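You operate a simulated robot arm through the tools that you are given. There is no shell and no other tool. Be economical: measure what you need, move in short steps, check, and stop when the job is done.

The job below is to be done with a simulated two-armed robot. You get a single attempt, and the scene is never put back.

Task
Pick up the dishwasher filter with one hand, pass it to the other hand and put it on the table top. Set down upright: dishwasher filter.

It is judged by the outcome, as a careful person would: the job done as asked, and still so three seconds after it is handed in. It fails if anything else is knocked over, pushed out of place, dropped, spilled or broken.

Robot
Two 7-joint arms with two-finger parallel grippers on one trunk, on a base that drives. Base frame: it is fixed to the floor where the robot stands at the start and does not move with it; the origin is under the middle of the robot, x ahead of it, y to its left, z up. Readings come in mm, degrees, newtons and seconds.
The left shoulder is at the start at [50, 168, 1132], the right one opposite. With the tool pointing down near the work surface each hand reaches from about 200 to 660 mm from the robot's upright axis, wherever it stands, measured 20 degrees to its own side. Places, roughly: table top [-3100, 0, 800]. Payload 1.57 kg a hand.
The tool frame of a hand sits at the grasp point between the pads (the TCP): z along the fingers, y along the line on which they close. The tips reach 30 mm beyond it. The gripper opens to 80 mm. The fingers are 17 mm wide and 12 mm thick; the gripper's body (40 by 82 mm) begins 80 mm behind the TCP.
Orientation is told as [roll, pitch, yaw] about the base's x, y, z axes, in that order, counted from this pose: with the fingers straight down and closing along the base's y, the tool's x points along the base's -x, its y along +y and its z along -z.

Tools
- The arms move only by the tool play_rows. It takes "left_steps", "right_steps" or both (then of equal length, played together; a hand with none holds still); each is a list of rows, each a list of 6 numbers: the shift along the base's x, y, z in units of 40 mm (1.0 is 40 mm), then the turn, a rotation vector about the base's x, y, z in units of 6 degrees (1.0 is 6 degrees). In form: [[x, y, z, wx, wy, wz], ...]. A call has 1 to 12 rows; each row shifts and turns the commanded pose from where the row before left it. "left_hand" and "right_hand" are, for a hand that has rows, the finger opening in m, from 0 to 0.08, set as the call begins (left out, the last holds). A call with a number of a shift or a turn outside -1 to 1 is refused whole. Each row takes 0.2 s and may step no farther than 50 mm and 8.6 degrees from the row before; otherwise, or with a gripper value out of range, the whole call is refused. Where a pose cannot be reached the arm comes as near as it can. A force on the tool above 40 N (or 10 N above the force at the start of the call, whichever is more), or a blocked arm, ends the call early, and 0.2 s more pass. The fingers move at their own pace (about 45 mm/s each) and stop on an object; they squeeze with about 22 N. The grip force told is the motor's: it shows also when the fingers shut on nothing. Time passes only in rows, and 0.2 s behind the last, so rows that do not move let the fingers close. The reply holds the time, the measured pose of the TCP, the force on the tool along the base axes, the opening and the grip force, in the units named above and with some noise, with the torque about the TCP (base axes, N m) and any sound that the robot's microphone picked up, and new pictures: "show" is both (left out), scene, wrist or none (wrist: the cameras of the hands that moved).
- Cameras (640 x 400 px; columns grow to the right, rows downward): "scene" is now at [128.3, 0.2, 1344.5]; the picture's right is [-0.00, -1.00, 0.00], its down [-0.55, 0.00, -0.83] and it looks along [0.83, -0.00, -0.55] (base axes); focal length 262 px, centre (320, 200). "left" rides on the left gripper at [72, 7, -122] in its tool frame; the picture's right is [-0.09, 1.00, 0.00], its down [-0.84, -0.08, -0.54] and it looks along [-0.54, -0.05, 0.84] (tool axes); focal length 238 px, centre (320, 200). "right" rides on the right gripper at [72, -7, -122] in its tool frame; the picture's right is [0.09, 1.00, 0.00], its down [-0.84, 0.08, -0.54] and it looks along [-0.54, 0.05, 0.84] (tool axes); focal length 238 px, centre (320, 200). There is no depth. A picture from a camera that has moved, and an enlarged one, comes with that camera's place and axes in the base frame and with its lens.
- lift_body(by): slides the trunk up (or, below 0, down) by that many mm; the arms and the scene camera ride with it, the base frame stays. It gives what a move gives, with no picture.
- roll_base(legs): drives the robot by 1 to 6 legs, each [ahead, left, turn to the left] in mm, mm and degrees, along the robot's own axes; the way and the turn of a leg run together, so that a leg with both is an arc; at most 1500 mm and 180 degrees a leg. The arms and the cameras ride along, it lands a little off, and it stops where it bumps. It gives what a move gives, and a new picture of the scene camera.
- head_to(pan, tilt): turns the head with the scene camera to pan (to the left, within 80 degrees either way) and tilt (down, from -29 to 69), counted from straight ahead of the robot. It gives what a move gives, and a new picture of the scene camera.
- close_up(camera, box): a new picture of the part [left, top, right, bottom] of that camera's present view, enlarged. The clock stands still meanwhile.
- finish_job(): hands the job in; it is judged then, once.

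Work in short steps. Places have to be worked out from the pictures, the camera data and where the tool is seen: move nearer, look again, correct. Check each grasp and each placing, and mend what went wrong. You have 120 turns and 260 pictures in all, those below and enlarged ones among them. Open the grippers and draw the arms clear of the work before you hand the job in, unless the task says otherwise; then end with one line.

The tools are called after "Emit:" by a JSON object that holds its "fn" and its "kwargs". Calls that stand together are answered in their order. play_rows: Moves the arms, as the interface text tells. Its arguments: {"type":"object","properties":{"left_steps":{"type":"array","items":{"type":"array","items":{"type":"number"}}},"left_hand":{"type":"number"},"right_steps":{"type":"array","items":{"type":"array","items":{"type":"number"}}},"right_hand":{"type":"number"},"show":{"type":"string","enum":["both","scene","wrist","none"]}},"required":[]} The other tools are called the same way: lift_body (by) slides the trunk up or down; roll_base (legs) drives the base; head_to (pan, tilt) turns the head that bears the scene camera; close_up (camera, box) takes an enlarged picture of a part of a camera's view; finish_job () hands the job in.

At the start:

```text
time: 0.0
left_ee_pos: [441.3, 269.2, 1157.7]
left_orientation: [-0.1, 0.0, 0.1]
left_ft_force: [0.1, 0.1, -0.2]
left_torque: [0.0, 0.02, 0.0]
left_gripper_width: 79.8
left_finger_force: 0.0
right_ee_pos: [335.9, -91.1, 1170.0]
right_orientation: [0.1, -0.1, 0.0]
right_ft_force: [0.1, -0.1, -0.2]
right_torque: [-0.01, -0.02, -0.02]
right_gripper_width: 80.3
right_finger_force: 0.0
trunk travel left (down, up): [-300.0, 143.0]
robot x, y, heading: [0.5, 2.5, 0.1]
head pan, tilt: [-0.2, 33.6]
```

scene: 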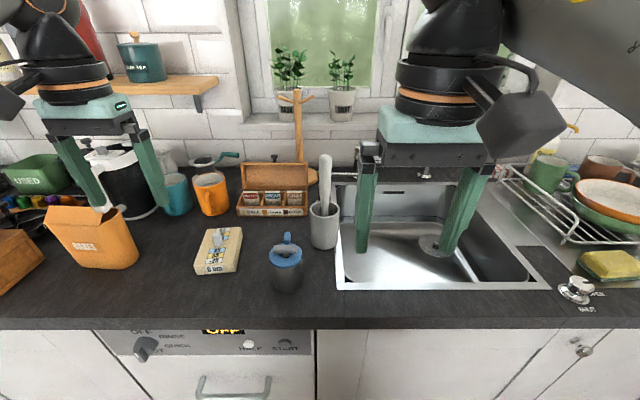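
right: 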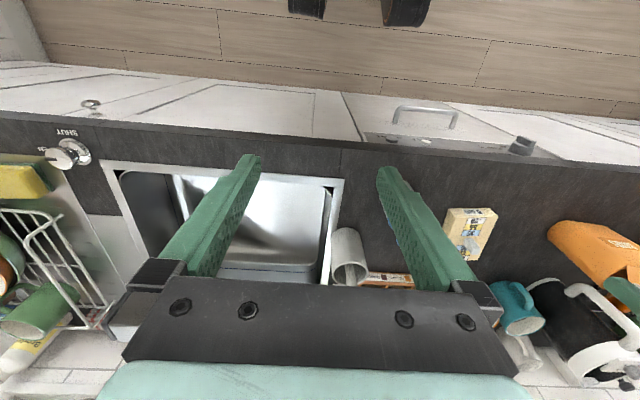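
left: 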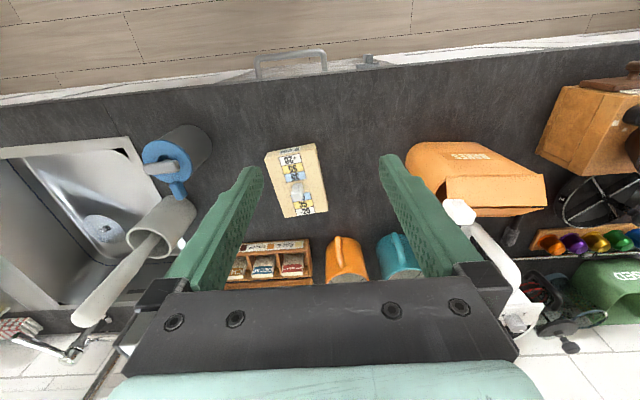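

The grey cylinder with the blue ring and handle at about (286,265) is likely the dishwasher filter. I'll look closer at it.

Emit:
{"fn": "close_up", "kwargs": {"camera": "scene", "box": [240, 220, 340, 300]}}

Emit:
{"fn": "close_up", "kwargs": {"camera": "left", "box": [110, 100, 240, 230]}}

```text
5.00 times, centred on (290, 260) of scene
camera zoom: at [128.3, 0.2, 1344.5], right [0.0, -1.0, 0.0], down [-0.55, 0.0, -0.83], along [0.83, 0.0, -0.55], focal length 1310 px, centre (470, -100)
```

zoom: 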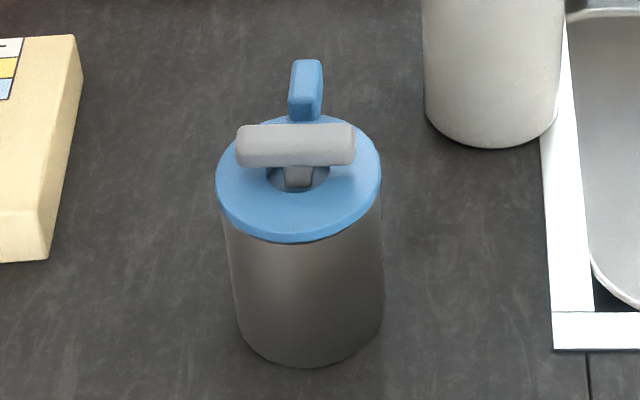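

```text
3.08 times, centred on (175, 165) of left
camera zoom: at [369.4, 275.8, 1280.2], right [0.09, 1.0, 0.0], down [0.84, -0.08, 0.54], along [0.54, -0.05, -0.84], focal length 733 px, centre (766, 308)
```

zoom: 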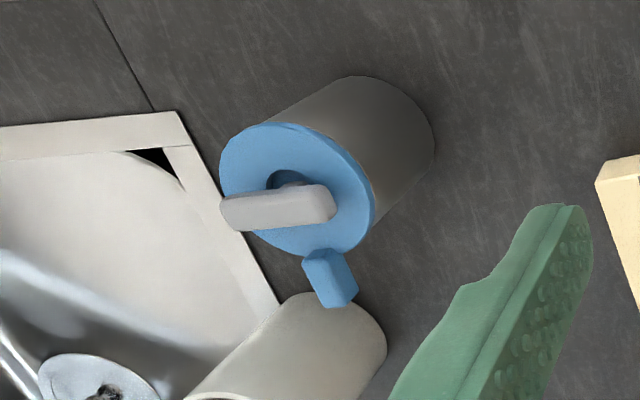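

The filter stands at about (478, 65), with the ring top at z≈989, the counter at about 915, and a body diameter of about 58. I'll pick it with the left hand tilted forward from the side, then take it from above with the right. The base needs to back off first to make room.

Emit:
{"fn": "roll_base", "kwargs": {"legs": [[-200, 0, 0]]}}

```text
time: 1.6
left_ee_pos: [240.4, 270.0, 1158.3]
left_orientation: [-0.1, -0.1, 0.1]
left_ft_force: [-0.6, -0.4, -0.3]
left_torque: [0.0, 0.0, 0.01]
left_gripper_width: 80.0
left_finger_force: 0.0
right_ee_pos: [134.3, -91.3, 1171.4]
right_orientation: [0.0, -0.1, -0.3]
right_ft_force: [-0.7, 0.8, 0.6]
right_torque: [0.0, -0.04, -0.01]
right_gripper_width: 80.1
right_finger_force: 0.0
trunk travel left (down, up): [-300.0, 143.0]
robot x, y, heading: [-199.9, -0.5, -0.2]
head pan, tilt: [-0.2, 33.6]
camera scene: at [-72.8, 0.1, 1344.6], right [0.0, -1.0, 0.0], down [-0.55, 0.0, -0.83], along [0.83, 0.0, -0.55], focal length 262 px, centre (320, 200)
```

scene: 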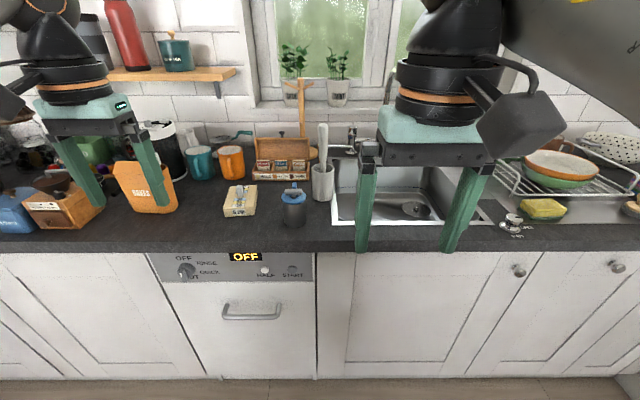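

Now I'll tilt the left hand to point forward, lower it in front of the filter, and move the right hand aside.

Emit:
{"fn": "play_rows", "kwargs": {"left_steps": [[0.25, -0.466, -0.336, 0, -1, 0], [0.25, -0.466, -0.336, 0, -1, 0], [0.25, -0.466, -0.336, 0, -1, 0], [0.25, -0.466, -0.336, 0, -1, 0], [0.25, -0.466, -0.336, 0, -1, 0], [0.25, -0.466, -0.336, 0, -1, 0], [0.25, -0.466, -0.336, 0, -1, 0], [0.25, -0.466, -0.336, 0, -1, 0], [0.25, -0.466, -0.336, 0, -1, 0], [0.25, -0.466, -0.336, 0, -1, 0], [0.25, -0.466, -0.336, 0, -1, 0]], "right_steps": [[0.1, -0.3, 0, 0, 0, 0], [0.1, -0.3, 0, 0, 0, 0], [0.1, -0.3, 0, 0, 0, 0], [0.1, -0.3, 0, 0, 0, 0], [0.1, -0.3, 0, 0, 0, 0], [0.1, -0.3, 0, 0, 0, 0], [0.1, -0.3, 0, 0, 0, 0], [0.1, -0.3, 0, 0, 0, 0], [0.1, -0.3, 0, 0, 0, 0], [0.1, -0.3, 0, 0, 0, 0], [0.1, -0.3, 0, 0, 0, 0]], "left_hand": 0.08, "right_hand": 0.08}}

```text
time: 4.0
left_ee_pos: [337.6, 120.4, 1031.4]
left_orientation: [-0.2, -66.1, 0.2]
left_ft_force: [-0.1, -0.1, -0.1]
left_torque: [0.01, 0.04, 0.02]
left_gripper_width: 80.1
left_finger_force: 0.0
left hand out of reach, approached as far as the arm can: row 9, 10, 11
right_ee_pos: [179.1, -222.7, 1169.9]
right_orientation: [0.1, 0.0, -0.3]
right_ft_force: [-0.4, -0.3, 0.2]
right_torque: [0.01, 0.01, -0.02]
right_gripper_width: 80.0
right_finger_force: 0.1
trunk travel left (down, up): [-300.0, 143.0]
robot x, y, heading: [-200.1, 2.4, 0.1]
head pan, tilt: [-0.2, 33.6]
camera scene: at [-72.1, 0.0, 1344.5], right [0.0, -1.0, 0.0], down [-0.55, 0.0, -0.83], along [0.83, 0.0, -0.55], focal length 262 px, centre (320, 200)
camera right: at [107.4, -230.7, 1291.2], right [-0.09, 1.0, 0.0], down [0.84, 0.07, 0.54], along [0.54, 0.05, -0.84], focal length 238 px, centre (320, 200)
camera left: at [197.4, 126.5, 1015.6], right [0.04, 1.0, 0.08], down [-0.16, -0.08, 0.98], along [0.99, -0.05, 0.15], focal length 238 px, centre (320, 200)
```

scene: 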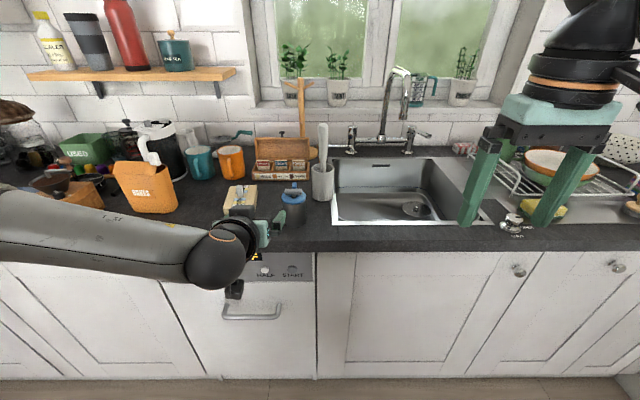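
right: 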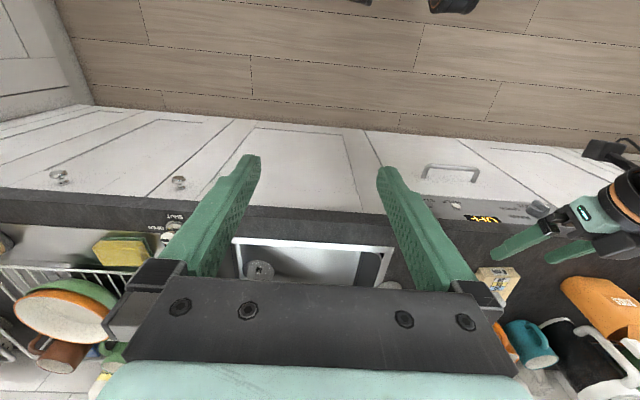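
left: 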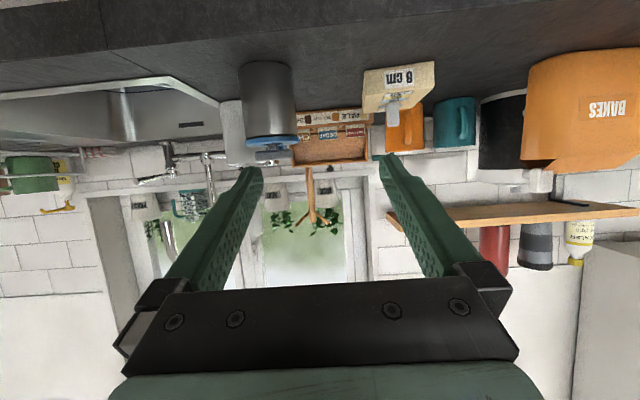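

The filter is confirmed at about (478, 63), spanning z 913–985. The arm was cramped, so I'll yaw the hand 20° to the right and move to a standoff along the approach line.

Emit:
{"fn": "play_rows", "kwargs": {"left_steps": [[0.3, 0, -0.1, 0, 0, -0.84], [0.3, 0, -0.1, 0, 0, -0.83], [0.3, 0, -0.1, 0, 0, -0.83], [0.25, 0, -0.1, 0, 0, -0.83]], "show": "both"}}

```text
time: 5.0
left_ee_pos: [382.8, 120.8, 1016.0]
left_orientation: [0.1, -66.0, -20.2]
left_ft_force: [0.2, 0.2, -0.1]
left_torque: [0.0, 0.01, 0.01]
left_gripper_width: 80.0
left_finger_force: 0.0
right_ee_pos: [178.8, -222.4, 1170.1]
right_orientation: [0.0, 0.0, -0.2]
right_ft_force: [0.0, 0.6, 0.1]
right_torque: [0.04, -0.02, -0.04]
right_gripper_width: 80.3
right_finger_force: 0.1
trunk travel left (down, up): [-300.0, 143.0]
robot x, y, heading: [-197.6, 2.1, 0.0]
head pan, tilt: [-0.2, 33.6]
camera scene: at [-72.0, 0.3, 1344.5], right [0.0, -1.0, 0.0], down [-0.55, 0.0, -0.83], along [0.83, 0.0, -0.55], focal length 262 px, centre (320, 200)
camera left: at [254.1, 174.7, 999.6], right [0.38, 0.92, 0.08], down [-0.17, -0.02, 0.98], along [0.91, -0.39, 0.15], focal length 238 px, centre (320, 200)
```

scene: 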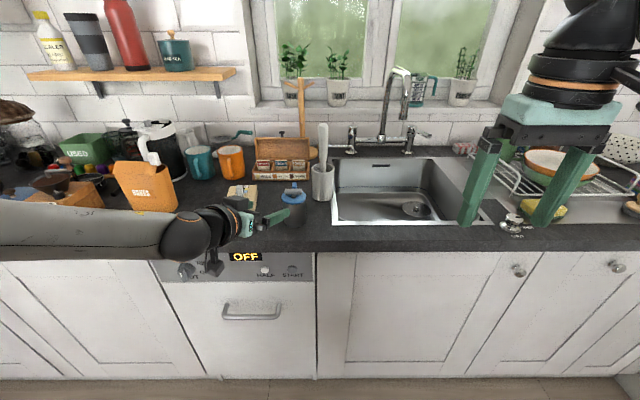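
left: 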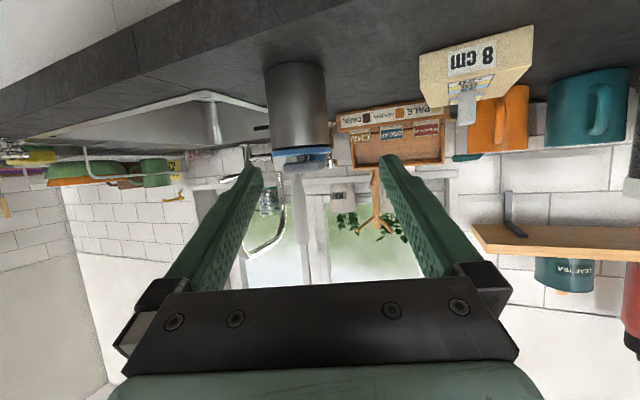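

Commands now track well. I'll shift onto the approach line and go half-way in.

Emit:
{"fn": "play_rows", "kwargs": {"left_steps": [[0, -0.28, -0.3, 0, 0, 0], [0, -0.28, -0.3, 0, 0, 0], [0.43, -0.156, -0.2, 0, 0, 0], [0.43, -0.156, -0.2, 0, 0, 0], [0.3, -0.11, -0.14, 0, 0, 0]]}}

```text
time: 6.2
left_ee_pos: [408.7, 112.2, 990.7]
left_orientation: [-0.1, -66.1, -20.2]
left_ft_force: [0.0, 0.0, 0.2]
left_torque: [-0.04, 0.03, -0.04]
left_gripper_width: 80.0
left_finger_force: 0.1
left hand out of reach, approached as far as the arm can: row 3, 4, 5
right_ee_pos: [178.2, -222.0, 1170.5]
right_orientation: [0.1, 0.0, -0.2]
right_ft_force: [0.1, 0.5, -0.7]
right_torque: [0.03, -0.02, -0.02]
right_gripper_width: 80.0
right_finger_force: 0.1
trunk travel left (down, up): [-300.0, 143.0]
robot x, y, heading: [-203.2, 1.7, -0.0]
head pan, tilt: [-0.2, 33.6]
camera scene: at [-72.0, 0.1, 1344.5], right [0.0, -1.0, 0.0], down [-0.55, 0.0, -0.83], along [0.83, 0.0, -0.55], focal length 262 px, centre (320, 200)
camera left: at [279.7, 166.9, 974.6], right [0.38, 0.92, 0.08], down [-0.17, -0.02, 0.98], along [0.91, -0.39, 0.15], focal length 238 px, centre (320, 200)
```

scene: 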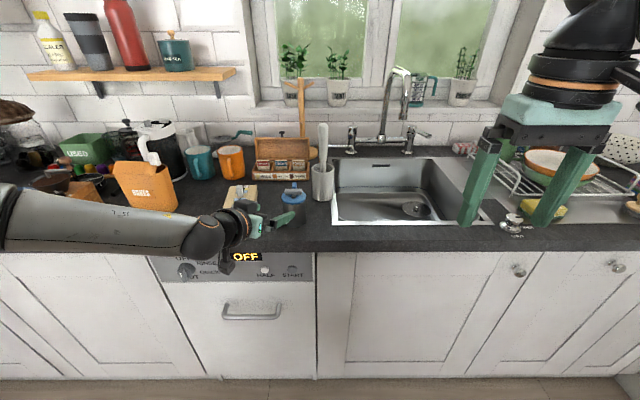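
left: 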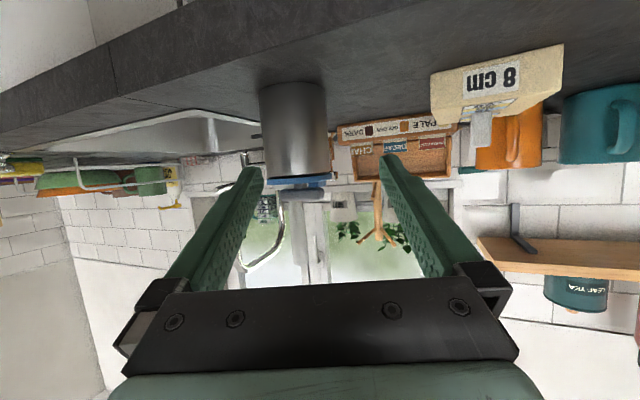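

The arm reaches a limit in this posture. A lower trunk should suit a forward-pointing hand, so I'll raise the hand and then lower the trunk by the same amount.

Emit:
{"fn": "play_rows", "kwargs": {"left_steps": [[-0.4, 0, 0.5, 0, 0, 0], [0, 0, 1, 0, 0, 0], [0, 0, 1, 0, 0, 0], [0, 0, 1, 0, 0, 0], [0, 0, 0.5, 0, 0, 0]], "show": "none"}}

Emit:
{"fn": "lift_body", "kwargs": {"by": -150}}

```text
time: 7.4
left_ee_pos: [394.1, 113.1, 1151.9]
left_orientation: [0.1, -66.1, -20.0]
left_ft_force: [-0.2, 0.4, 0.6]
left_torque: [-0.03, -0.01, 0.03]
left_gripper_width: 79.9
left_finger_force: 0.1
right_ee_pos: [178.3, -222.0, 1170.6]
right_orientation: [0.1, 0.0, -0.2]
right_ft_force: [-0.2, -0.1, -0.4]
right_torque: [0.03, 0.02, 0.03]
right_gripper_width: 80.0
right_finger_force: 0.0
trunk travel left (down, up): [-300.0, 143.0]
robot x, y, heading: [-199.2, -0.6, -0.2]
head pan, tilt: [-0.2, 33.6]
```

```text
time: 9.2
left_ee_pos: [395.4, 114.1, 1001.6]
left_orientation: [0.1, -65.9, -20.2]
left_ft_force: [0.4, 0.2, 0.1]
left_torque: [-0.01, -0.02, 0.0]
left_gripper_width: 79.9
left_finger_force: 0.0
right_ee_pos: [179.9, -222.1, 1020.4]
right_orientation: [0.1, 0.0, -0.2]
right_ft_force: [-0.2, 0.5, 0.6]
right_torque: [-0.01, 0.02, 0.03]
right_gripper_width: 80.2
right_finger_force: 0.1
trunk travel left (down, up): [-150.0, 293.0]
robot x, y, heading: [-199.3, 0.2, 0.1]
head pan, tilt: [-0.2, 33.6]
```

Now I'll align to the approach line and advance part of the way.

Emit:
{"fn": "play_rows", "kwargs": {"left_steps": [[0, -0.25, -0.18, 0, 0, 0], [0, -0.25, -0.17, 0, 0, 0], [0.43, -0.156, -0.2, 0, 0, 0], [0.43, -0.156, -0.2, 0, 0, 0]]}}

```text
time: 10.2
left_ee_pos: [428.3, 81.6, 972.1]
left_orientation: [0.0, -66.0, -20.1]
left_ft_force: [0.1, 0.1, 0.3]
left_torque: [0.01, 0.06, 0.04]
left_gripper_width: 80.0
left_finger_force: 0.0
right_ee_pos: [179.0, -224.8, 1019.5]
right_orientation: [0.1, -0.1, -0.2]
right_ft_force: [-0.1, -0.1, -0.6]
right_torque: [-0.02, -0.01, 0.0]
right_gripper_width: 80.1
right_finger_force: 0.1
trunk travel left (down, up): [-150.0, 293.0]
robot x, y, heading: [-201.0, -0.8, -0.2]
head pan, tilt: [-0.2, 33.6]
camera scene: at [-71.9, 0.2, 1194.4], right [0.0, -1.0, 0.0], down [-0.55, 0.0, -0.83], along [0.83, 0.0, -0.55], focal length 262 px, centre (320, 200)
camera left: at [297.8, 135.0, 955.2], right [0.38, 0.92, 0.09], down [-0.17, -0.02, 0.98], along [0.91, -0.38, 0.15], focal length 238 px, centre (320, 200)
```

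scene: 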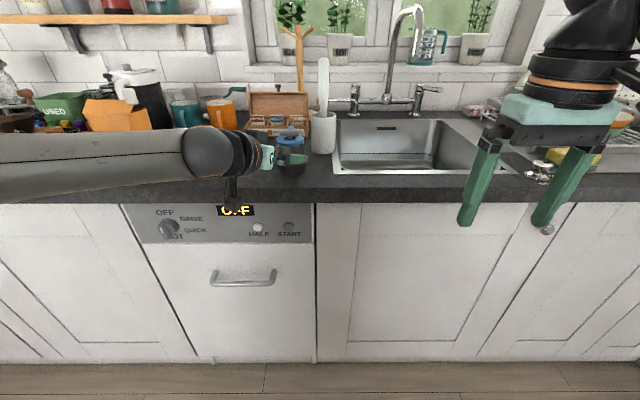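
left: 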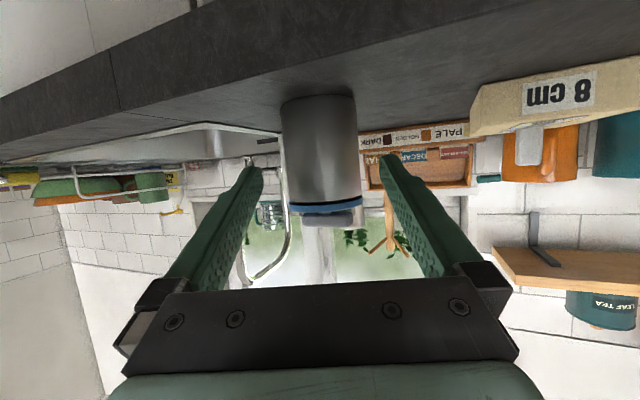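

The filter is centred between the fingers. I'll advance the remaining 58 mm with the fingers open.

Emit:
{"fn": "play_rows", "kwargs": {"left_steps": [[0.4, -0.14, -0.19, 0, 0, 0], [0.4, -0.14, -0.19, 0, 0, 0], [0.4, -0.14, -0.19, 0, 0, 0]]}}

```text
time: 10.9
left_ee_pos: [450.7, 96.0, 954.1]
left_orientation: [0.0, -66.0, -20.0]
left_ft_force: [0.3, 0.2, 0.9]
left_torque: [0.0, 0.02, -0.02]
left_gripper_width: 79.8
left_finger_force: 0.0
left hand out of reach, approached as far as the arm can: row 1, 2, 3
right_ee_pos: [179.2, -222.3, 1020.3]
right_orientation: [0.2, 0.0, -0.1]
right_ft_force: [-0.3, -0.4, 0.3]
right_torque: [-0.04, -0.01, 0.01]
right_gripper_width: 80.1
right_finger_force: 0.1
trunk travel left (down, up): [-150.0, 293.0]
robot x, y, heading: [-200.9, 1.8, -0.1]
head pan, tilt: [-0.2, 33.6]
camera scene: at [-72.1, 0.1, 1194.5], right [0.0, -1.0, 0.0], down [-0.55, 0.0, -0.83], along [0.83, 0.0, -0.55], focal length 262 px, centre (320, 200)
camera left: at [321.4, 149.6, 937.9], right [0.38, 0.92, 0.08], down [-0.17, -0.02, 0.98], along [0.91, -0.38, 0.15], focal length 238 px, centre (320, 200)
```

scene: 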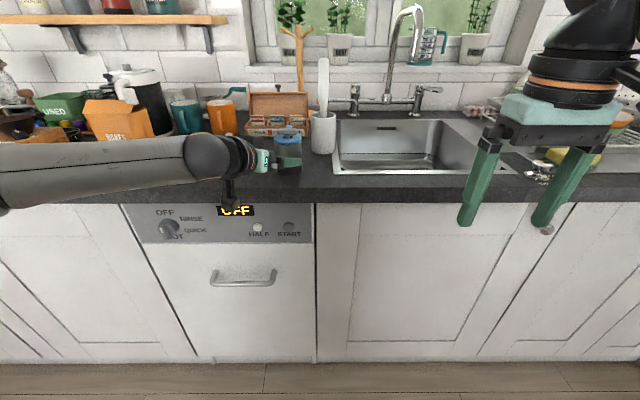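
left: 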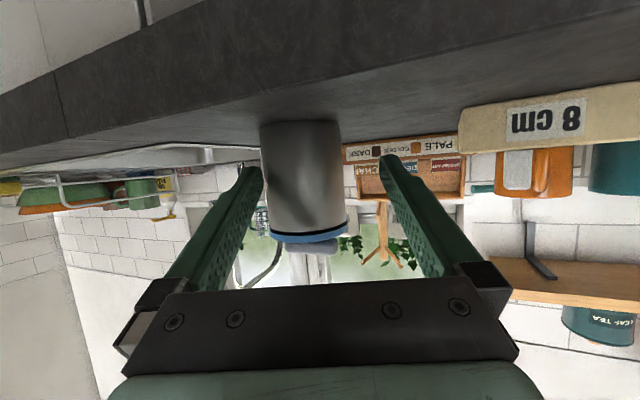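

The hand drifted off laterally at the wrist limit, because the forearm comes in from the left. I'll back out, then yaw further right to about 45° to unbend the wrist, and check whether the filter moved.

Emit:
{"fn": "play_rows", "kwargs": {"left_steps": [[-0.45, 0.16, 0.2, 0, 0, 0], [-0.45, 0.16, 0.2, 0, 0, 0], [-0.45, 0.16, 0.2, 0, 0, 0], [0, 0.35, 0, 0, 0, -1], [0, 0.35, 0, 0, 0, -1], [0, 0.35, 0, 0, 0, -1], [0, 0.35, 0, 0, 0, -1]]}}

Emit:
{"fn": "close_up", "kwargs": {"camera": "scene", "box": [220, 90, 380, 190]}}

```text
time: 12.6
left_ee_pos: [398.7, 166.2, 978.1]
left_orientation: [0.1, -65.9, -44.0]
left_ft_force: [0.0, 0.0, -0.6]
left_torque: [0.03, -0.01, -0.01]
left_gripper_width: 79.9
left_finger_force: 0.0
left hand out of reach, approached as far as the arm can: row 6
right_ee_pos: [178.5, -223.1, 1019.8]
right_orientation: [0.1, 0.0, -0.2]
right_ft_force: [-1.2, 0.1, 0.8]
right_torque: [-0.03, 0.06, -0.02]
right_gripper_width: 80.0
right_finger_force: 0.1
trunk travel left (down, up): [-150.0, 293.0]
robot x, y, heading: [-198.7, 2.3, -0.2]
head pan, tilt: [-0.2, 33.6]
camera scene: at [-72.1, 0.1, 1194.5], right [0.0, -1.0, 0.0], down [-0.55, 0.0, -0.83], along [0.83, 0.0, -0.55], focal length 262 px, centre (320, 200)
camera left: at [301.3, 268.3, 962.3], right [0.72, 0.69, 0.08], down [-0.17, 0.05, 0.98], along [0.68, -0.72, 0.15], focal length 238 px, centre (320, 200)
```

scene: 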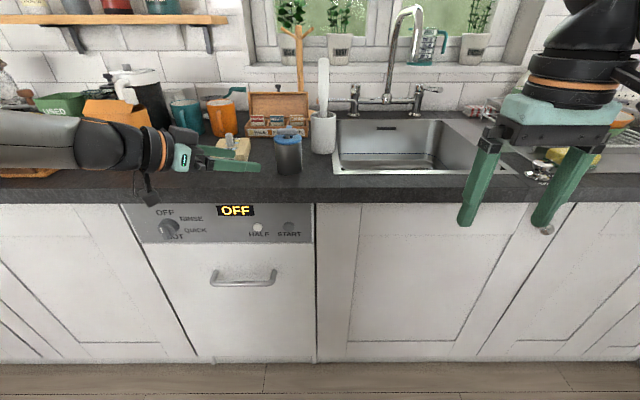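
left: 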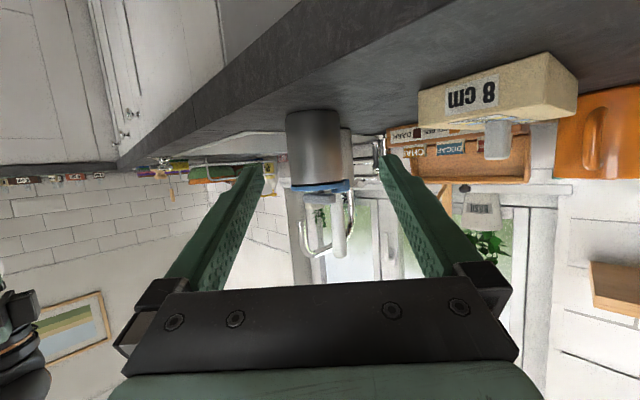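

```text
4.00 times, centred on (300, 140) of scene
camera zoom: at [-72.1, 0.1, 1194.5], right [0.0, -1.0, 0.0], down [-0.55, 0.0, -0.83], along [0.83, 0.0, -0.55], focal length 1048 px, centre (400, 440)
```

zoom: 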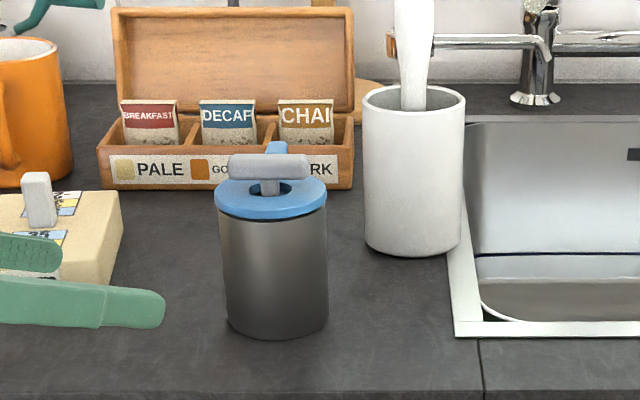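

The filter still stands upright at about (484, 73), nudged only a few mm. The hand is now nearly in line with it, so I'll advance part-way and check reach.

Emit:
{"fn": "play_rows", "kwargs": {"left_steps": [[-0.1, -0.12, -0.1, 0, 0, 0], [0.36, -0.35, -0.15, 0, 0, 0], [0.36, -0.35, -0.15, 0, 0, 0], [0.36, -0.35, -0.15, 0, 0, 0]]}}

```text
time: 13.6
left_ee_pos: [437.2, 118.7, 958.3]
left_orientation: [0.1, -66.1, -44.0]
left_ft_force: [0.7, -0.1, -0.4]
left_torque: [0.04, -0.03, -0.03]
left_gripper_width: 80.1
left_finger_force: 0.0
right_ee_pos: [179.9, -223.8, 1020.1]
right_orientation: [0.1, 0.0, -0.2]
right_ft_force: [0.2, -0.3, -0.1]
right_torque: [0.0, -0.02, -0.01]
right_gripper_width: 80.1
right_finger_force: 0.1
trunk travel left (down, up): [-150.0, 293.0]
robot x, y, heading: [-198.6, -1.6, -0.1]
head pan, tilt: [-0.2, 33.6]
camera scene: at [-72.0, 0.1, 1194.5], right [0.0, -1.0, 0.0], down [-0.55, 0.0, -0.83], along [0.83, 0.0, -0.55], focal length 262 px, centre (320, 200)
camera left: at [340.7, 219.3, 942.2], right [0.72, 0.69, 0.08], down [-0.17, 0.05, 0.98], along [0.68, -0.72, 0.15], focal length 238 px, centre (320, 200)
```

scene: 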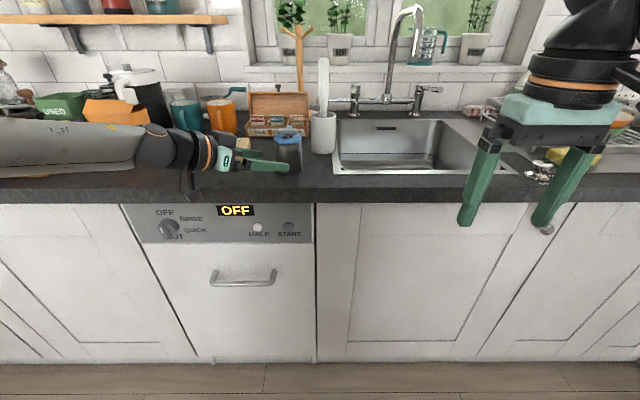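
left: 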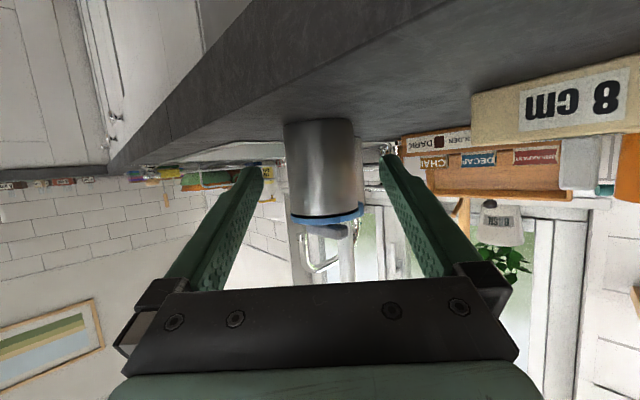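

It is centred. About 65 mm remains, so I'll advance 44 mm.

Emit:
{"fn": "play_rows", "kwargs": {"left_steps": [[0.39, -0.38, -0.1, 0, 0, 0], [0.39, -0.38, -0.1, 0, 0, 0]], "show": "wrist"}}

```text
time: 14.2
left_ee_pos: [463.4, 89.3, 951.2]
left_orientation: [-0.1, -66.1, -43.8]
left_ft_force: [-0.7, -0.8, -0.1]
left_torque: [-0.01, -0.03, 0.01]
left_gripper_width: 80.0
left_finger_force: 0.0
left hand out of reach, approached as far as the arm can: row 2
right_ee_pos: [179.2, -223.0, 1019.3]
right_orientation: [0.2, 0.0, -0.2]
right_ft_force: [-0.4, -0.2, 0.7]
right_torque: [0.0, 0.02, 0.03]
right_gripper_width: 79.9
right_finger_force: 0.0
trunk travel left (down, up): [-150.0, 293.0]
robot x, y, heading: [-200.4, -2.7, -0.2]
head pan, tilt: [-0.2, 33.6]
camera left: at [366.6, 191.3, 935.2], right [0.72, 0.69, 0.08], down [-0.17, 0.05, 0.98], along [0.68, -0.72, 0.15], focal length 238 px, centre (320, 200)
```

left: 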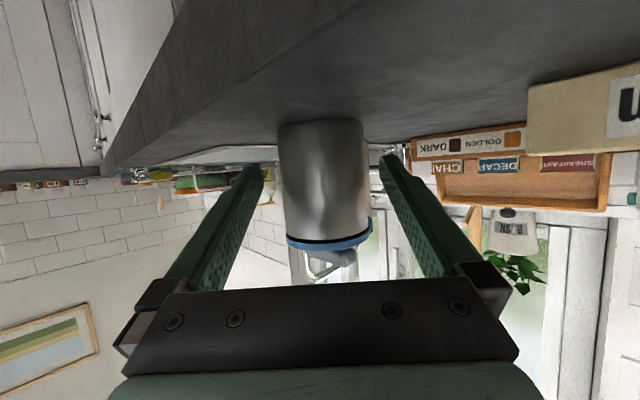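

This is the arm's reach limit, but it is centred. I'll drive the base the remaining ~26 mm (ahead 21, right 16).

Emit:
{"fn": "roll_base", "kwargs": {"legs": [[21, -17, 0]]}}

Emit:
{"fn": "close_up", "kwargs": {"camera": "left", "box": [160, 80, 480, 280]}}

Emit:
{"fn": "close_up", "kwargs": {"camera": "scene", "box": [220, 90, 380, 190]}}

```text
time: 15.0
left_ee_pos: [483.9, 72.9, 951.2]
left_orientation: [0.2, -66.0, -44.0]
left_ft_force: [-0.2, 0.6, -0.7]
left_torque: [0.0, 0.01, 0.0]
left_gripper_width: 80.2
left_finger_force: 0.1
right_ee_pos: [200.4, -239.6, 1019.3]
right_orientation: [0.1, 0.0, -0.2]
right_ft_force: [0.0, 0.7, -0.4]
right_torque: [0.02, 0.02, 0.01]
right_gripper_width: 80.1
right_finger_force: 0.1
trunk travel left (down, up): [-150.0, 293.0]
robot x, y, heading: [-176.2, -20.9, -0.0]
head pan, tilt: [-0.2, 33.6]
camera scene: at [-51.0, -17.1, 1194.4], right [0.0, -1.0, 0.0], down [-0.55, 0.0, -0.83], along [0.83, 0.0, -0.55], focal length 262 px, centre (320, 200)
```

scene: 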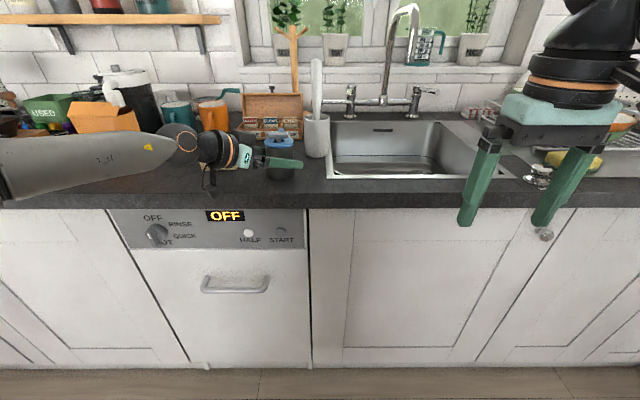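

```text
2.00 times, centred on (320, 180) of left
camera zoom: at [387.5, 174.4, 935.1], right [0.72, 0.69, 0.08], down [-0.17, 0.05, 0.98], along [0.68, -0.72, 0.15], focal length 477 px, centre (320, 240)
```

zoom: 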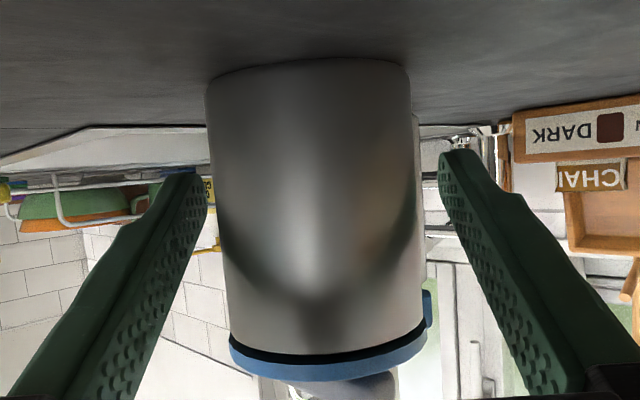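

```text
4.00 times, centred on (300, 140) of scene
camera zoom: at [-51.0, -17.1, 1194.4], right [0.0, -1.0, 0.0], down [-0.55, 0.0, -0.83], along [0.83, 0.0, -0.55], focal length 1048 px, centre (400, 440)
```

zoom: 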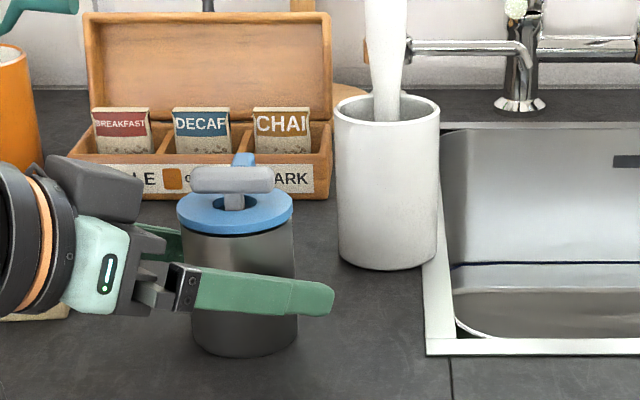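

The fingers straddle the body below the ring. I'll close the grip.

Emit:
{"fn": "play_rows", "kwargs": {"left_steps": [[0, 0, 0, 0, 0, 0], [0, 0, 0, 0, 0, 0], [0, 0, 0, 0, 0, 0]], "left_hand": 0.03, "show": "wrist"}}

```text
time: 15.8
left_ee_pos: [483.3, 72.1, 951.7]
left_orientation: [0.1, -66.0, -44.0]
left_ft_force: [-0.5, 0.3, 0.3]
left_torque: [-0.02, 0.05, -0.02]
left_gripper_width: 58.7
left_finger_force: 21.6
right_ee_pos: [199.2, -239.9, 1019.8]
right_orientation: [0.1, 0.0, -0.2]
right_ft_force: [-0.2, 0.1, -1.2]
right_torque: [0.0, -0.01, -0.03]
right_gripper_width: 80.0
right_finger_force: 0.0
trunk travel left (down, up): [-150.0, 293.0]
robot x, y, heading: [-181.2, -15.8, -0.2]
head pan, tilt: [-0.2, 33.6]
camera left: at [387.4, 174.5, 935.3], right [0.72, 0.69, 0.08], down [-0.17, 0.05, 0.98], along [0.68, -0.72, 0.15], focal length 238 px, centre (320, 200)
```

left: 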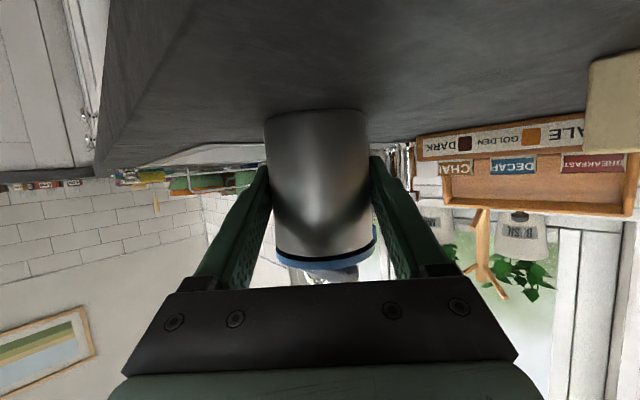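

It is gripped at 58.7 mm with 21.6 N. I'll lift straight up with the trunk.

Emit:
{"fn": "lift_body", "kwargs": {"by": 150}}

Emit:
{"fn": "close_up", "kwargs": {"camera": "scene", "box": [160, 120, 480, 320]}}

```text
time: 17.5
left_ee_pos: [485.0, 72.7, 1101.4]
left_orientation: [0.0, -66.0, -44.1]
left_ft_force: [-0.1, -0.3, -0.8]
left_torque: [0.02, -0.01, 0.03]
left_gripper_width: 45.4
left_finger_force: 21.9
right_ee_pos: [201.4, -240.1, 1169.0]
right_orientation: [0.1, 0.0, -0.3]
right_ft_force: [0.1, 0.0, 0.8]
right_torque: [0.01, -0.02, 0.0]
right_gripper_width: 80.0
right_finger_force: 0.1
trunk travel left (down, up): [-300.0, 143.0]
robot x, y, heading: [-182.6, -17.9, -0.2]
head pan, tilt: [-0.2, 33.6]
```

```text
2.00 times, centred on (320, 220) of scene
camera zoom: at [-50.9, -17.0, 1344.4], right [0.0, -1.0, 0.0], down [-0.55, 0.0, -0.83], along [0.83, 0.0, -0.55], focal length 524 px, centre (320, 160)
```

zoom: 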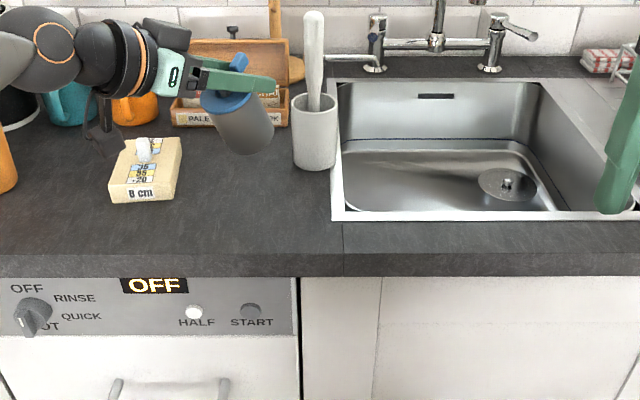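

The opening dropped to 45 mm, so the filter slid and tilted in the grip. I'll look closely before moving.

Emit:
{"fn": "close_up", "kwargs": {"camera": "left", "box": [160, 80, 480, 280]}}

Emit:
{"fn": "close_up", "kwargs": {"camera": "scene", "box": [230, 130, 320, 210]}}

```text
2.00 times, centred on (320, 180) of left
camera zoom: at [387.5, 174.6, 1085.0], right [0.72, 0.69, 0.08], down [-0.17, 0.05, 0.98], along [0.68, -0.72, 0.15], focal length 477 px, centre (320, 240)
```

zoom: 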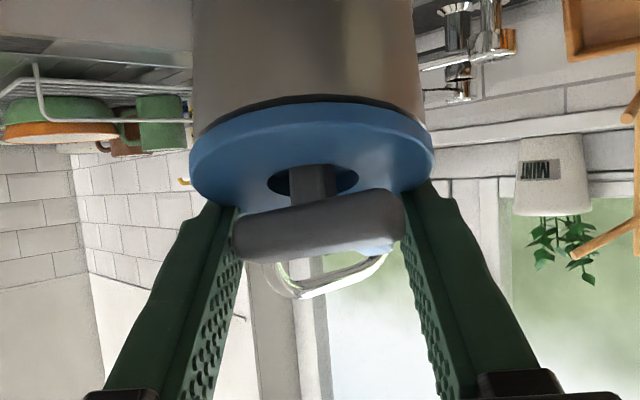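

```text
5.00 times, centred on (275, 170) of scene
camera zoom: at [-50.9, -17.0, 1344.4], right [0.0, -1.0, 0.0], down [-0.55, 0.0, -0.83], along [0.83, 0.0, -0.55], focal length 1310 px, centre (545, 350)
```

zoom: 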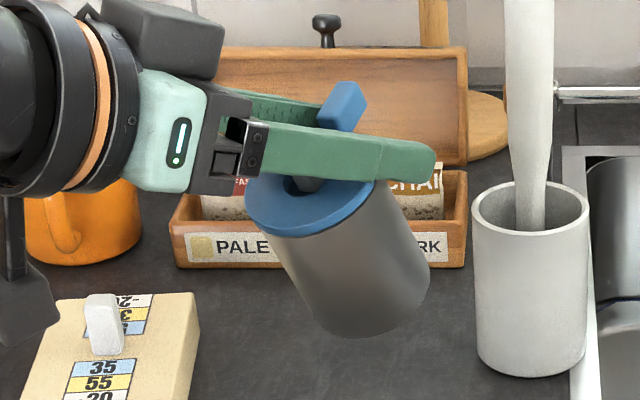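

The filter slid until its T-bar is clamped between the fingers, with the body hanging tilted roughly 20°, bottom outward. I'll pitch the hand down about 18° to bring it upright, then set it on the counter and regrasp by the handle.

Emit:
{"fn": "play_rows", "kwargs": {"left_steps": [[0, 0, 0, 0.35, 0.36, 0], [0, 0, 0, 0.35, 0.36, 0], [0, 0, 0, 0.35, 0.36, 0], [0, 0, 0, 0.35, 0.36, 0], [0, 0, 0, 0.35, 0.36, 0], [0, 0, 0, 0.35, 0.36, 0]], "left_hand": 0.03, "show": "wrist"}}

Emit:
{"fn": "close_up", "kwargs": {"camera": "scene", "box": [220, 120, 340, 220]}}

```text
time: 18.9
left_ee_pos: [456.9, 91.1, 1101.7]
left_orientation: [0.3, -48.0, -44.1]
left_ft_force: [0.2, -1.4, -1.8]
left_torque: [-0.03, 0.03, -0.01]
left_gripper_width: 45.2
left_finger_force: 21.7
left hand out of reach, approached as far as the arm can: row 1, 2, 3, 4, 5, 6
right_ee_pos: [200.2, -240.1, 1170.8]
right_orientation: [0.2, 0.0, -0.2]
right_ft_force: [-0.2, 0.8, -0.1]
right_torque: [-0.02, -0.04, 0.03]
right_gripper_width: 80.2
right_finger_force: 0.1
trunk travel left (down, up): [-300.0, 143.0]
robot x, y, heading: [-178.8, -14.7, 0.0]
head pan, tilt: [-0.2, 33.6]
camera left: at [361.6, 191.6, 1130.1], right [0.74, 0.67, 0.07], down [0.06, -0.17, 0.98], along [0.68, -0.72, -0.16], focal length 238 px, centre (320, 200)
```

left: 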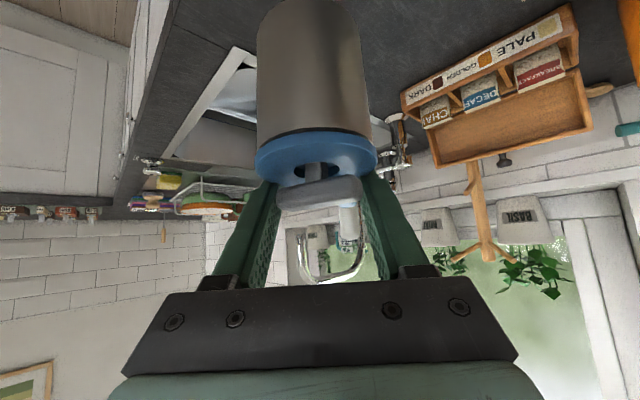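

```text
4.00 times, centred on (280, 170) of scene
camera zoom: at [-51.1, -17.0, 1344.5], right [0.0, -1.0, 0.0], down [-0.55, 0.0, -0.83], along [0.83, 0.0, -0.55], focal length 1048 px, centre (480, 320)
```

zoom: 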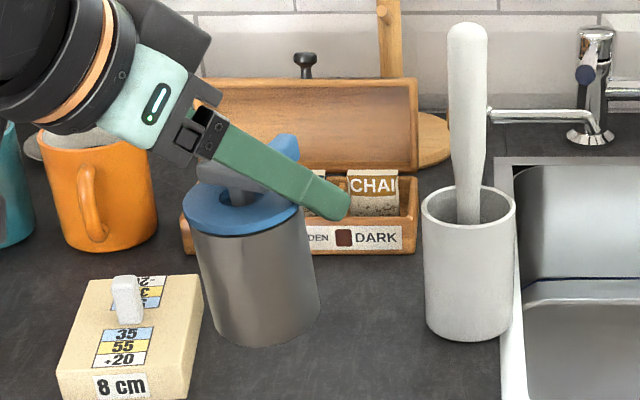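

The filter is now almost upright, still leaning about 6°. I'll pitch 6° more and then lower it with the trunk.

Emit:
{"fn": "play_rows", "kwargs": {"left_steps": [[0, 0, 0, 0.35, 0.36, 0], [0, 0, 0, 0.35, 0.36, 0]], "show": "none"}}

Emit:
{"fn": "lift_body", "kwargs": {"by": -75}}

Emit:
{"fn": "close_up", "kwargs": {"camera": "scene", "box": [220, 120, 340, 220]}}

Emit:
{"fn": "close_up", "kwargs": {"camera": "left", "box": [160, 0, 480, 200]}}

```text
time: 19.5
left_ee_pos: [443.7, 101.8, 1099.8]
left_orientation: [0.1, -42.0, -44.3]
left_ft_force: [0.7, 0.3, -1.0]
left_torque: [0.03, -0.02, -0.01]
left_gripper_width: 45.5
left_finger_force: 22.2
left hand out of reach, approached as far as the arm can: row 1, 2
right_ee_pos: [201.1, -239.6, 1170.0]
right_orientation: [0.1, 0.1, -0.1]
right_ft_force: [0.2, -0.2, -0.8]
right_torque: [-0.01, -0.01, 0.01]
right_gripper_width: 80.1
right_finger_force: 0.1
trunk travel left (down, up): [-300.0, 143.0]
robot x, y, heading: [-179.2, -16.9, -0.1]
head pan, tilt: [-0.2, 33.6]
```

```text
time: 20.7
left_ee_pos: [443.3, 103.0, 1024.3]
left_orientation: [0.0, -42.0, -44.2]
left_ft_force: [0.7, -0.7, -0.4]
left_torque: [-0.02, -0.02, -0.01]
left_gripper_width: 45.2
left_finger_force: 22.3
right_ee_pos: [199.8, -239.7, 1095.0]
right_orientation: [0.2, 0.0, -0.3]
right_ft_force: [0.2, -0.4, 0.4]
right_torque: [0.02, 0.01, 0.0]
right_gripper_width: 79.8
right_finger_force: 0.1
trunk travel left (down, up): [-225.0, 218.0]
robot x, y, heading: [-179.8, -19.1, -0.3]
head pan, tilt: [-0.2, 33.6]
```

```text
4.00 times, centred on (280, 170) of scene
camera zoom: at [-51.2, -16.9, 1269.5], right [0.0, -1.0, 0.0], down [-0.55, 0.0, -0.83], along [0.83, 0.0, -0.55], focal length 1048 px, centre (480, 320)
```

zoom: 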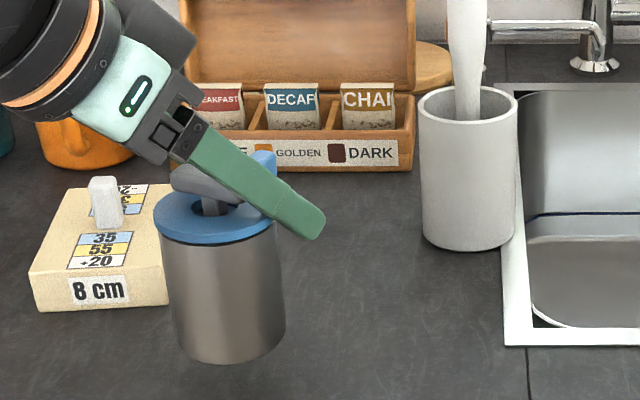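

```text
2.00 times, centred on (320, 100) of left
camera zoom: at [351.7, 200.3, 1067.7], right [0.74, 0.67, 0.06], down [0.13, -0.24, 0.96], along [0.66, -0.71, -0.26], focal length 477 px, centre (320, 400)
```

zoom: 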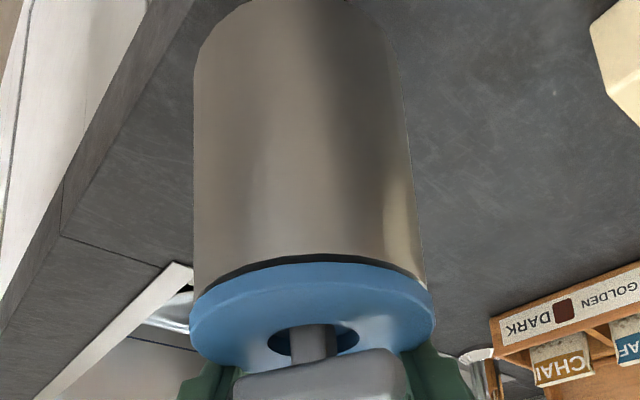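

It is upright now, with its bottom about 20 mm above the counter, but near the front edge. I'll roll 35 mm ahead, then lower.

Emit:
{"fn": "roll_base", "kwargs": {"legs": [[35, 0, 0]]}}

Emit:
{"fn": "lift_body", "kwargs": {"by": -14}}

Emit:
{"fn": "close_up", "kwargs": {"camera": "scene", "box": [220, 120, 340, 220]}}

```text
time: 21.5
left_ee_pos: [479.1, 101.4, 1024.4]
left_orientation: [0.1, -42.0, -44.2]
left_ft_force: [-0.3, -0.9, 0.0]
left_torque: [-0.02, -0.01, -0.01]
left_gripper_width: 45.3
left_finger_force: 21.3
right_ee_pos: [236.1, -240.0, 1095.9]
right_orientation: [0.2, 0.0, -0.2]
right_ft_force: [0.3, -1.0, 0.4]
right_torque: [0.0, 0.03, 0.02]
right_gripper_width: 80.2
right_finger_force: 0.0
trunk travel left (down, up): [-225.0, 218.0]
robot x, y, heading: [-144.9, -19.4, 0.1]
head pan, tilt: [-0.2, 33.6]
camera scene: at [-15.8, -16.9, 1269.3], right [0.0, -1.0, 0.0], down [-0.55, 0.0, -0.83], along [0.83, 0.0, -0.55], focal length 262 px, centre (320, 200)
```

scene: 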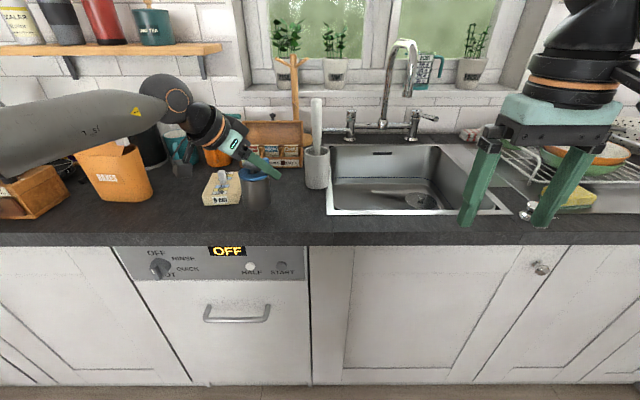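

```text
time: 22.1
left_ee_pos: [479.7, 101.2, 1011.5]
left_orientation: [0.1, -42.0, -44.1]
left_ft_force: [0.2, 0.5, -0.7]
left_torque: [0.01, -0.01, 0.0]
left_gripper_width: 45.3
left_finger_force: 22.1
right_ee_pos: [233.6, -239.0, 1081.0]
right_orientation: [0.1, 0.0, -0.2]
right_ft_force: [0.4, 0.0, -0.1]
right_torque: [0.02, -0.01, 0.01]
right_gripper_width: 80.1
right_finger_force: 0.0
trunk travel left (down, up): [-211.0, 232.0]
robot x, y, heading: [-146.5, -20.6, -0.1]
head pan, tilt: [-0.2, 33.6]
```

```text
4.00 times, centred on (280, 170) of scene
camera zoom: at [-16.6, -16.9, 1255.4], right [0.0, -1.0, 0.0], down [-0.55, 0.0, -0.83], along [0.83, 0.0, -0.55], focal length 1048 px, centre (480, 320)
```

zoom: 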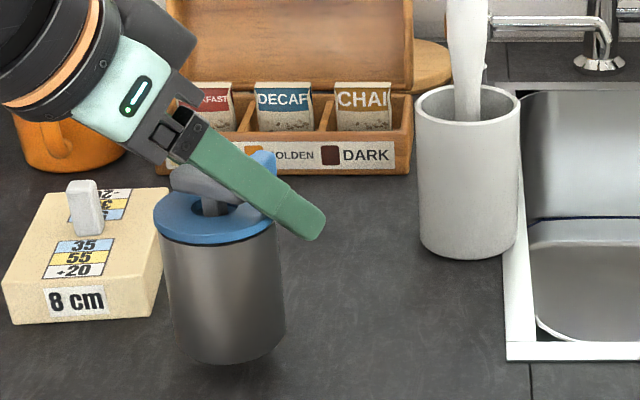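

A gap of about 8 mm remains. I'll lower in small trunk steps and watch the force.

Emit:
{"fn": "lift_body", "kwargs": {"by": -5}}

Emit:
{"fn": "lift_body", "kwargs": {"by": -3}}

Emit:
{"fn": "close_up", "kwargs": {"camera": "scene", "box": [240, 150, 320, 220]}}

```text
time: 22.7
left_ee_pos: [477.9, 102.5, 1006.9]
left_orientation: [0.2, -42.0, -44.1]
left_ft_force: [0.9, -0.2, -0.8]
left_torque: [-0.01, 0.0, 0.0]
left_gripper_width: 45.2
left_finger_force: 21.8
right_ee_pos: [235.4, -240.8, 1075.6]
right_orientation: [0.1, 0.0, -0.2]
right_ft_force: [0.7, 0.6, 0.9]
right_torque: [0.0, -0.03, 0.01]
right_gripper_width: 79.9
right_finger_force: 0.1
trunk travel left (down, up): [-206.0, 237.0]
robot x, y, heading: [-144.1, -18.0, -0.0]
head pan, tilt: [-0.2, 33.6]
```

```text
time: 23.2
left_ee_pos: [477.9, 102.1, 1002.7]
left_orientation: [0.0, -42.1, -44.3]
left_ft_force: [-0.4, -0.8, -0.6]
left_torque: [-0.01, 0.01, -0.02]
left_gripper_width: 45.2
left_finger_force: 22.1
right_ee_pos: [235.4, -239.6, 1073.2]
right_orientation: [0.1, 0.0, -0.2]
right_ft_force: [-0.8, 0.1, 0.2]
right_torque: [-0.01, 0.02, 0.0]
right_gripper_width: 80.1
right_finger_force: 0.1
trunk travel left (down, up): [-203.0, 240.0]
robot x, y, heading: [-143.9, -16.7, 0.0]
head pan, tilt: [-0.2, 33.6]
```

```text
5.71 times, centred on (280, 185) of scene
camera zoom: at [-16.5, -17.0, 1247.4], right [0.0, -1.0, 0.0], down [-0.55, 0.0, -0.83], along [0.83, 0.0, -0.55], focal length 1498 px, centre (549, 286)
```

zoom: 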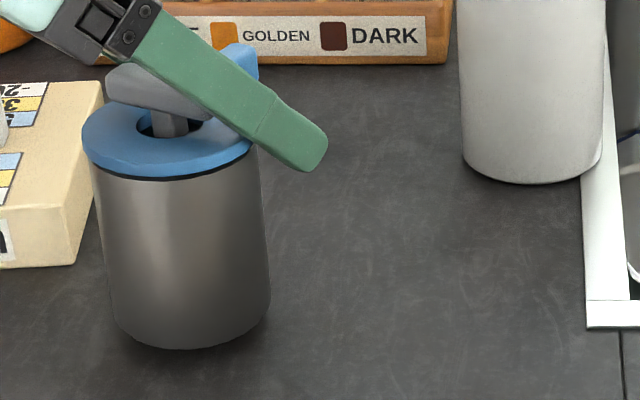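

There is no contact yet. I'll keep lowering in small steps.

Emit:
{"fn": "lift_body", "kwargs": {"by": -3}}

Emit:
{"fn": "lift_body", "kwargs": {"by": -3}}

Emit:
{"fn": "close_up", "kwargs": {"camera": "scene", "box": [240, 150, 320, 220]}}

```text
time: 23.7
left_ee_pos: [477.5, 102.6, 1000.1]
left_orientation: [0.0, -42.0, -44.3]
left_ft_force: [-0.1, 0.3, -0.2]
left_torque: [0.0, 0.0, 0.04]
left_gripper_width: 45.0
left_finger_force: 22.3
right_ee_pos: [234.1, -239.7, 1069.6]
right_orientation: [0.0, 0.0, -0.1]
right_ft_force: [0.0, 0.5, 0.3]
right_torque: [0.0, -0.03, 0.02]
right_gripper_width: 80.1
right_finger_force: 0.1
trunk travel left (down, up): [-200.0, 243.0]
robot x, y, heading: [-146.0, -13.1, -0.1]
head pan, tilt: [-0.2, 33.6]
```

```text
time: 24.2
left_ee_pos: [479.2, 101.4, 997.0]
left_orientation: [0.1, -42.0, -44.2]
left_ft_force: [-0.4, 0.0, -1.1]
left_torque: [0.0, 0.0, 0.01]
left_gripper_width: 45.5
left_finger_force: 22.7
right_ee_pos: [233.9, -239.6, 1067.9]
right_orientation: [-0.1, 0.0, -0.3]
right_ft_force: [1.1, -0.4, 0.6]
right_torque: [-0.01, -0.01, -0.01]
right_gripper_width: 80.0
right_finger_force: 0.1
trunk travel left (down, up): [-197.0, 246.0]
robot x, y, heading: [-147.0, -16.4, -0.1]
head pan, tilt: [-0.2, 33.6]
```

```text
5.71 times, centred on (280, 185) of scene
camera zoom: at [-16.5, -17.0, 1241.4], right [0.0, -1.0, 0.0], down [-0.55, 0.0, -0.83], along [0.83, 0.0, -0.55], focal length 1498 px, centre (549, 286)
```

zoom: 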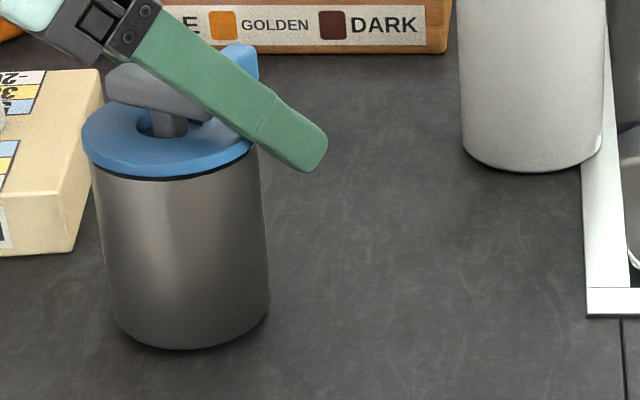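

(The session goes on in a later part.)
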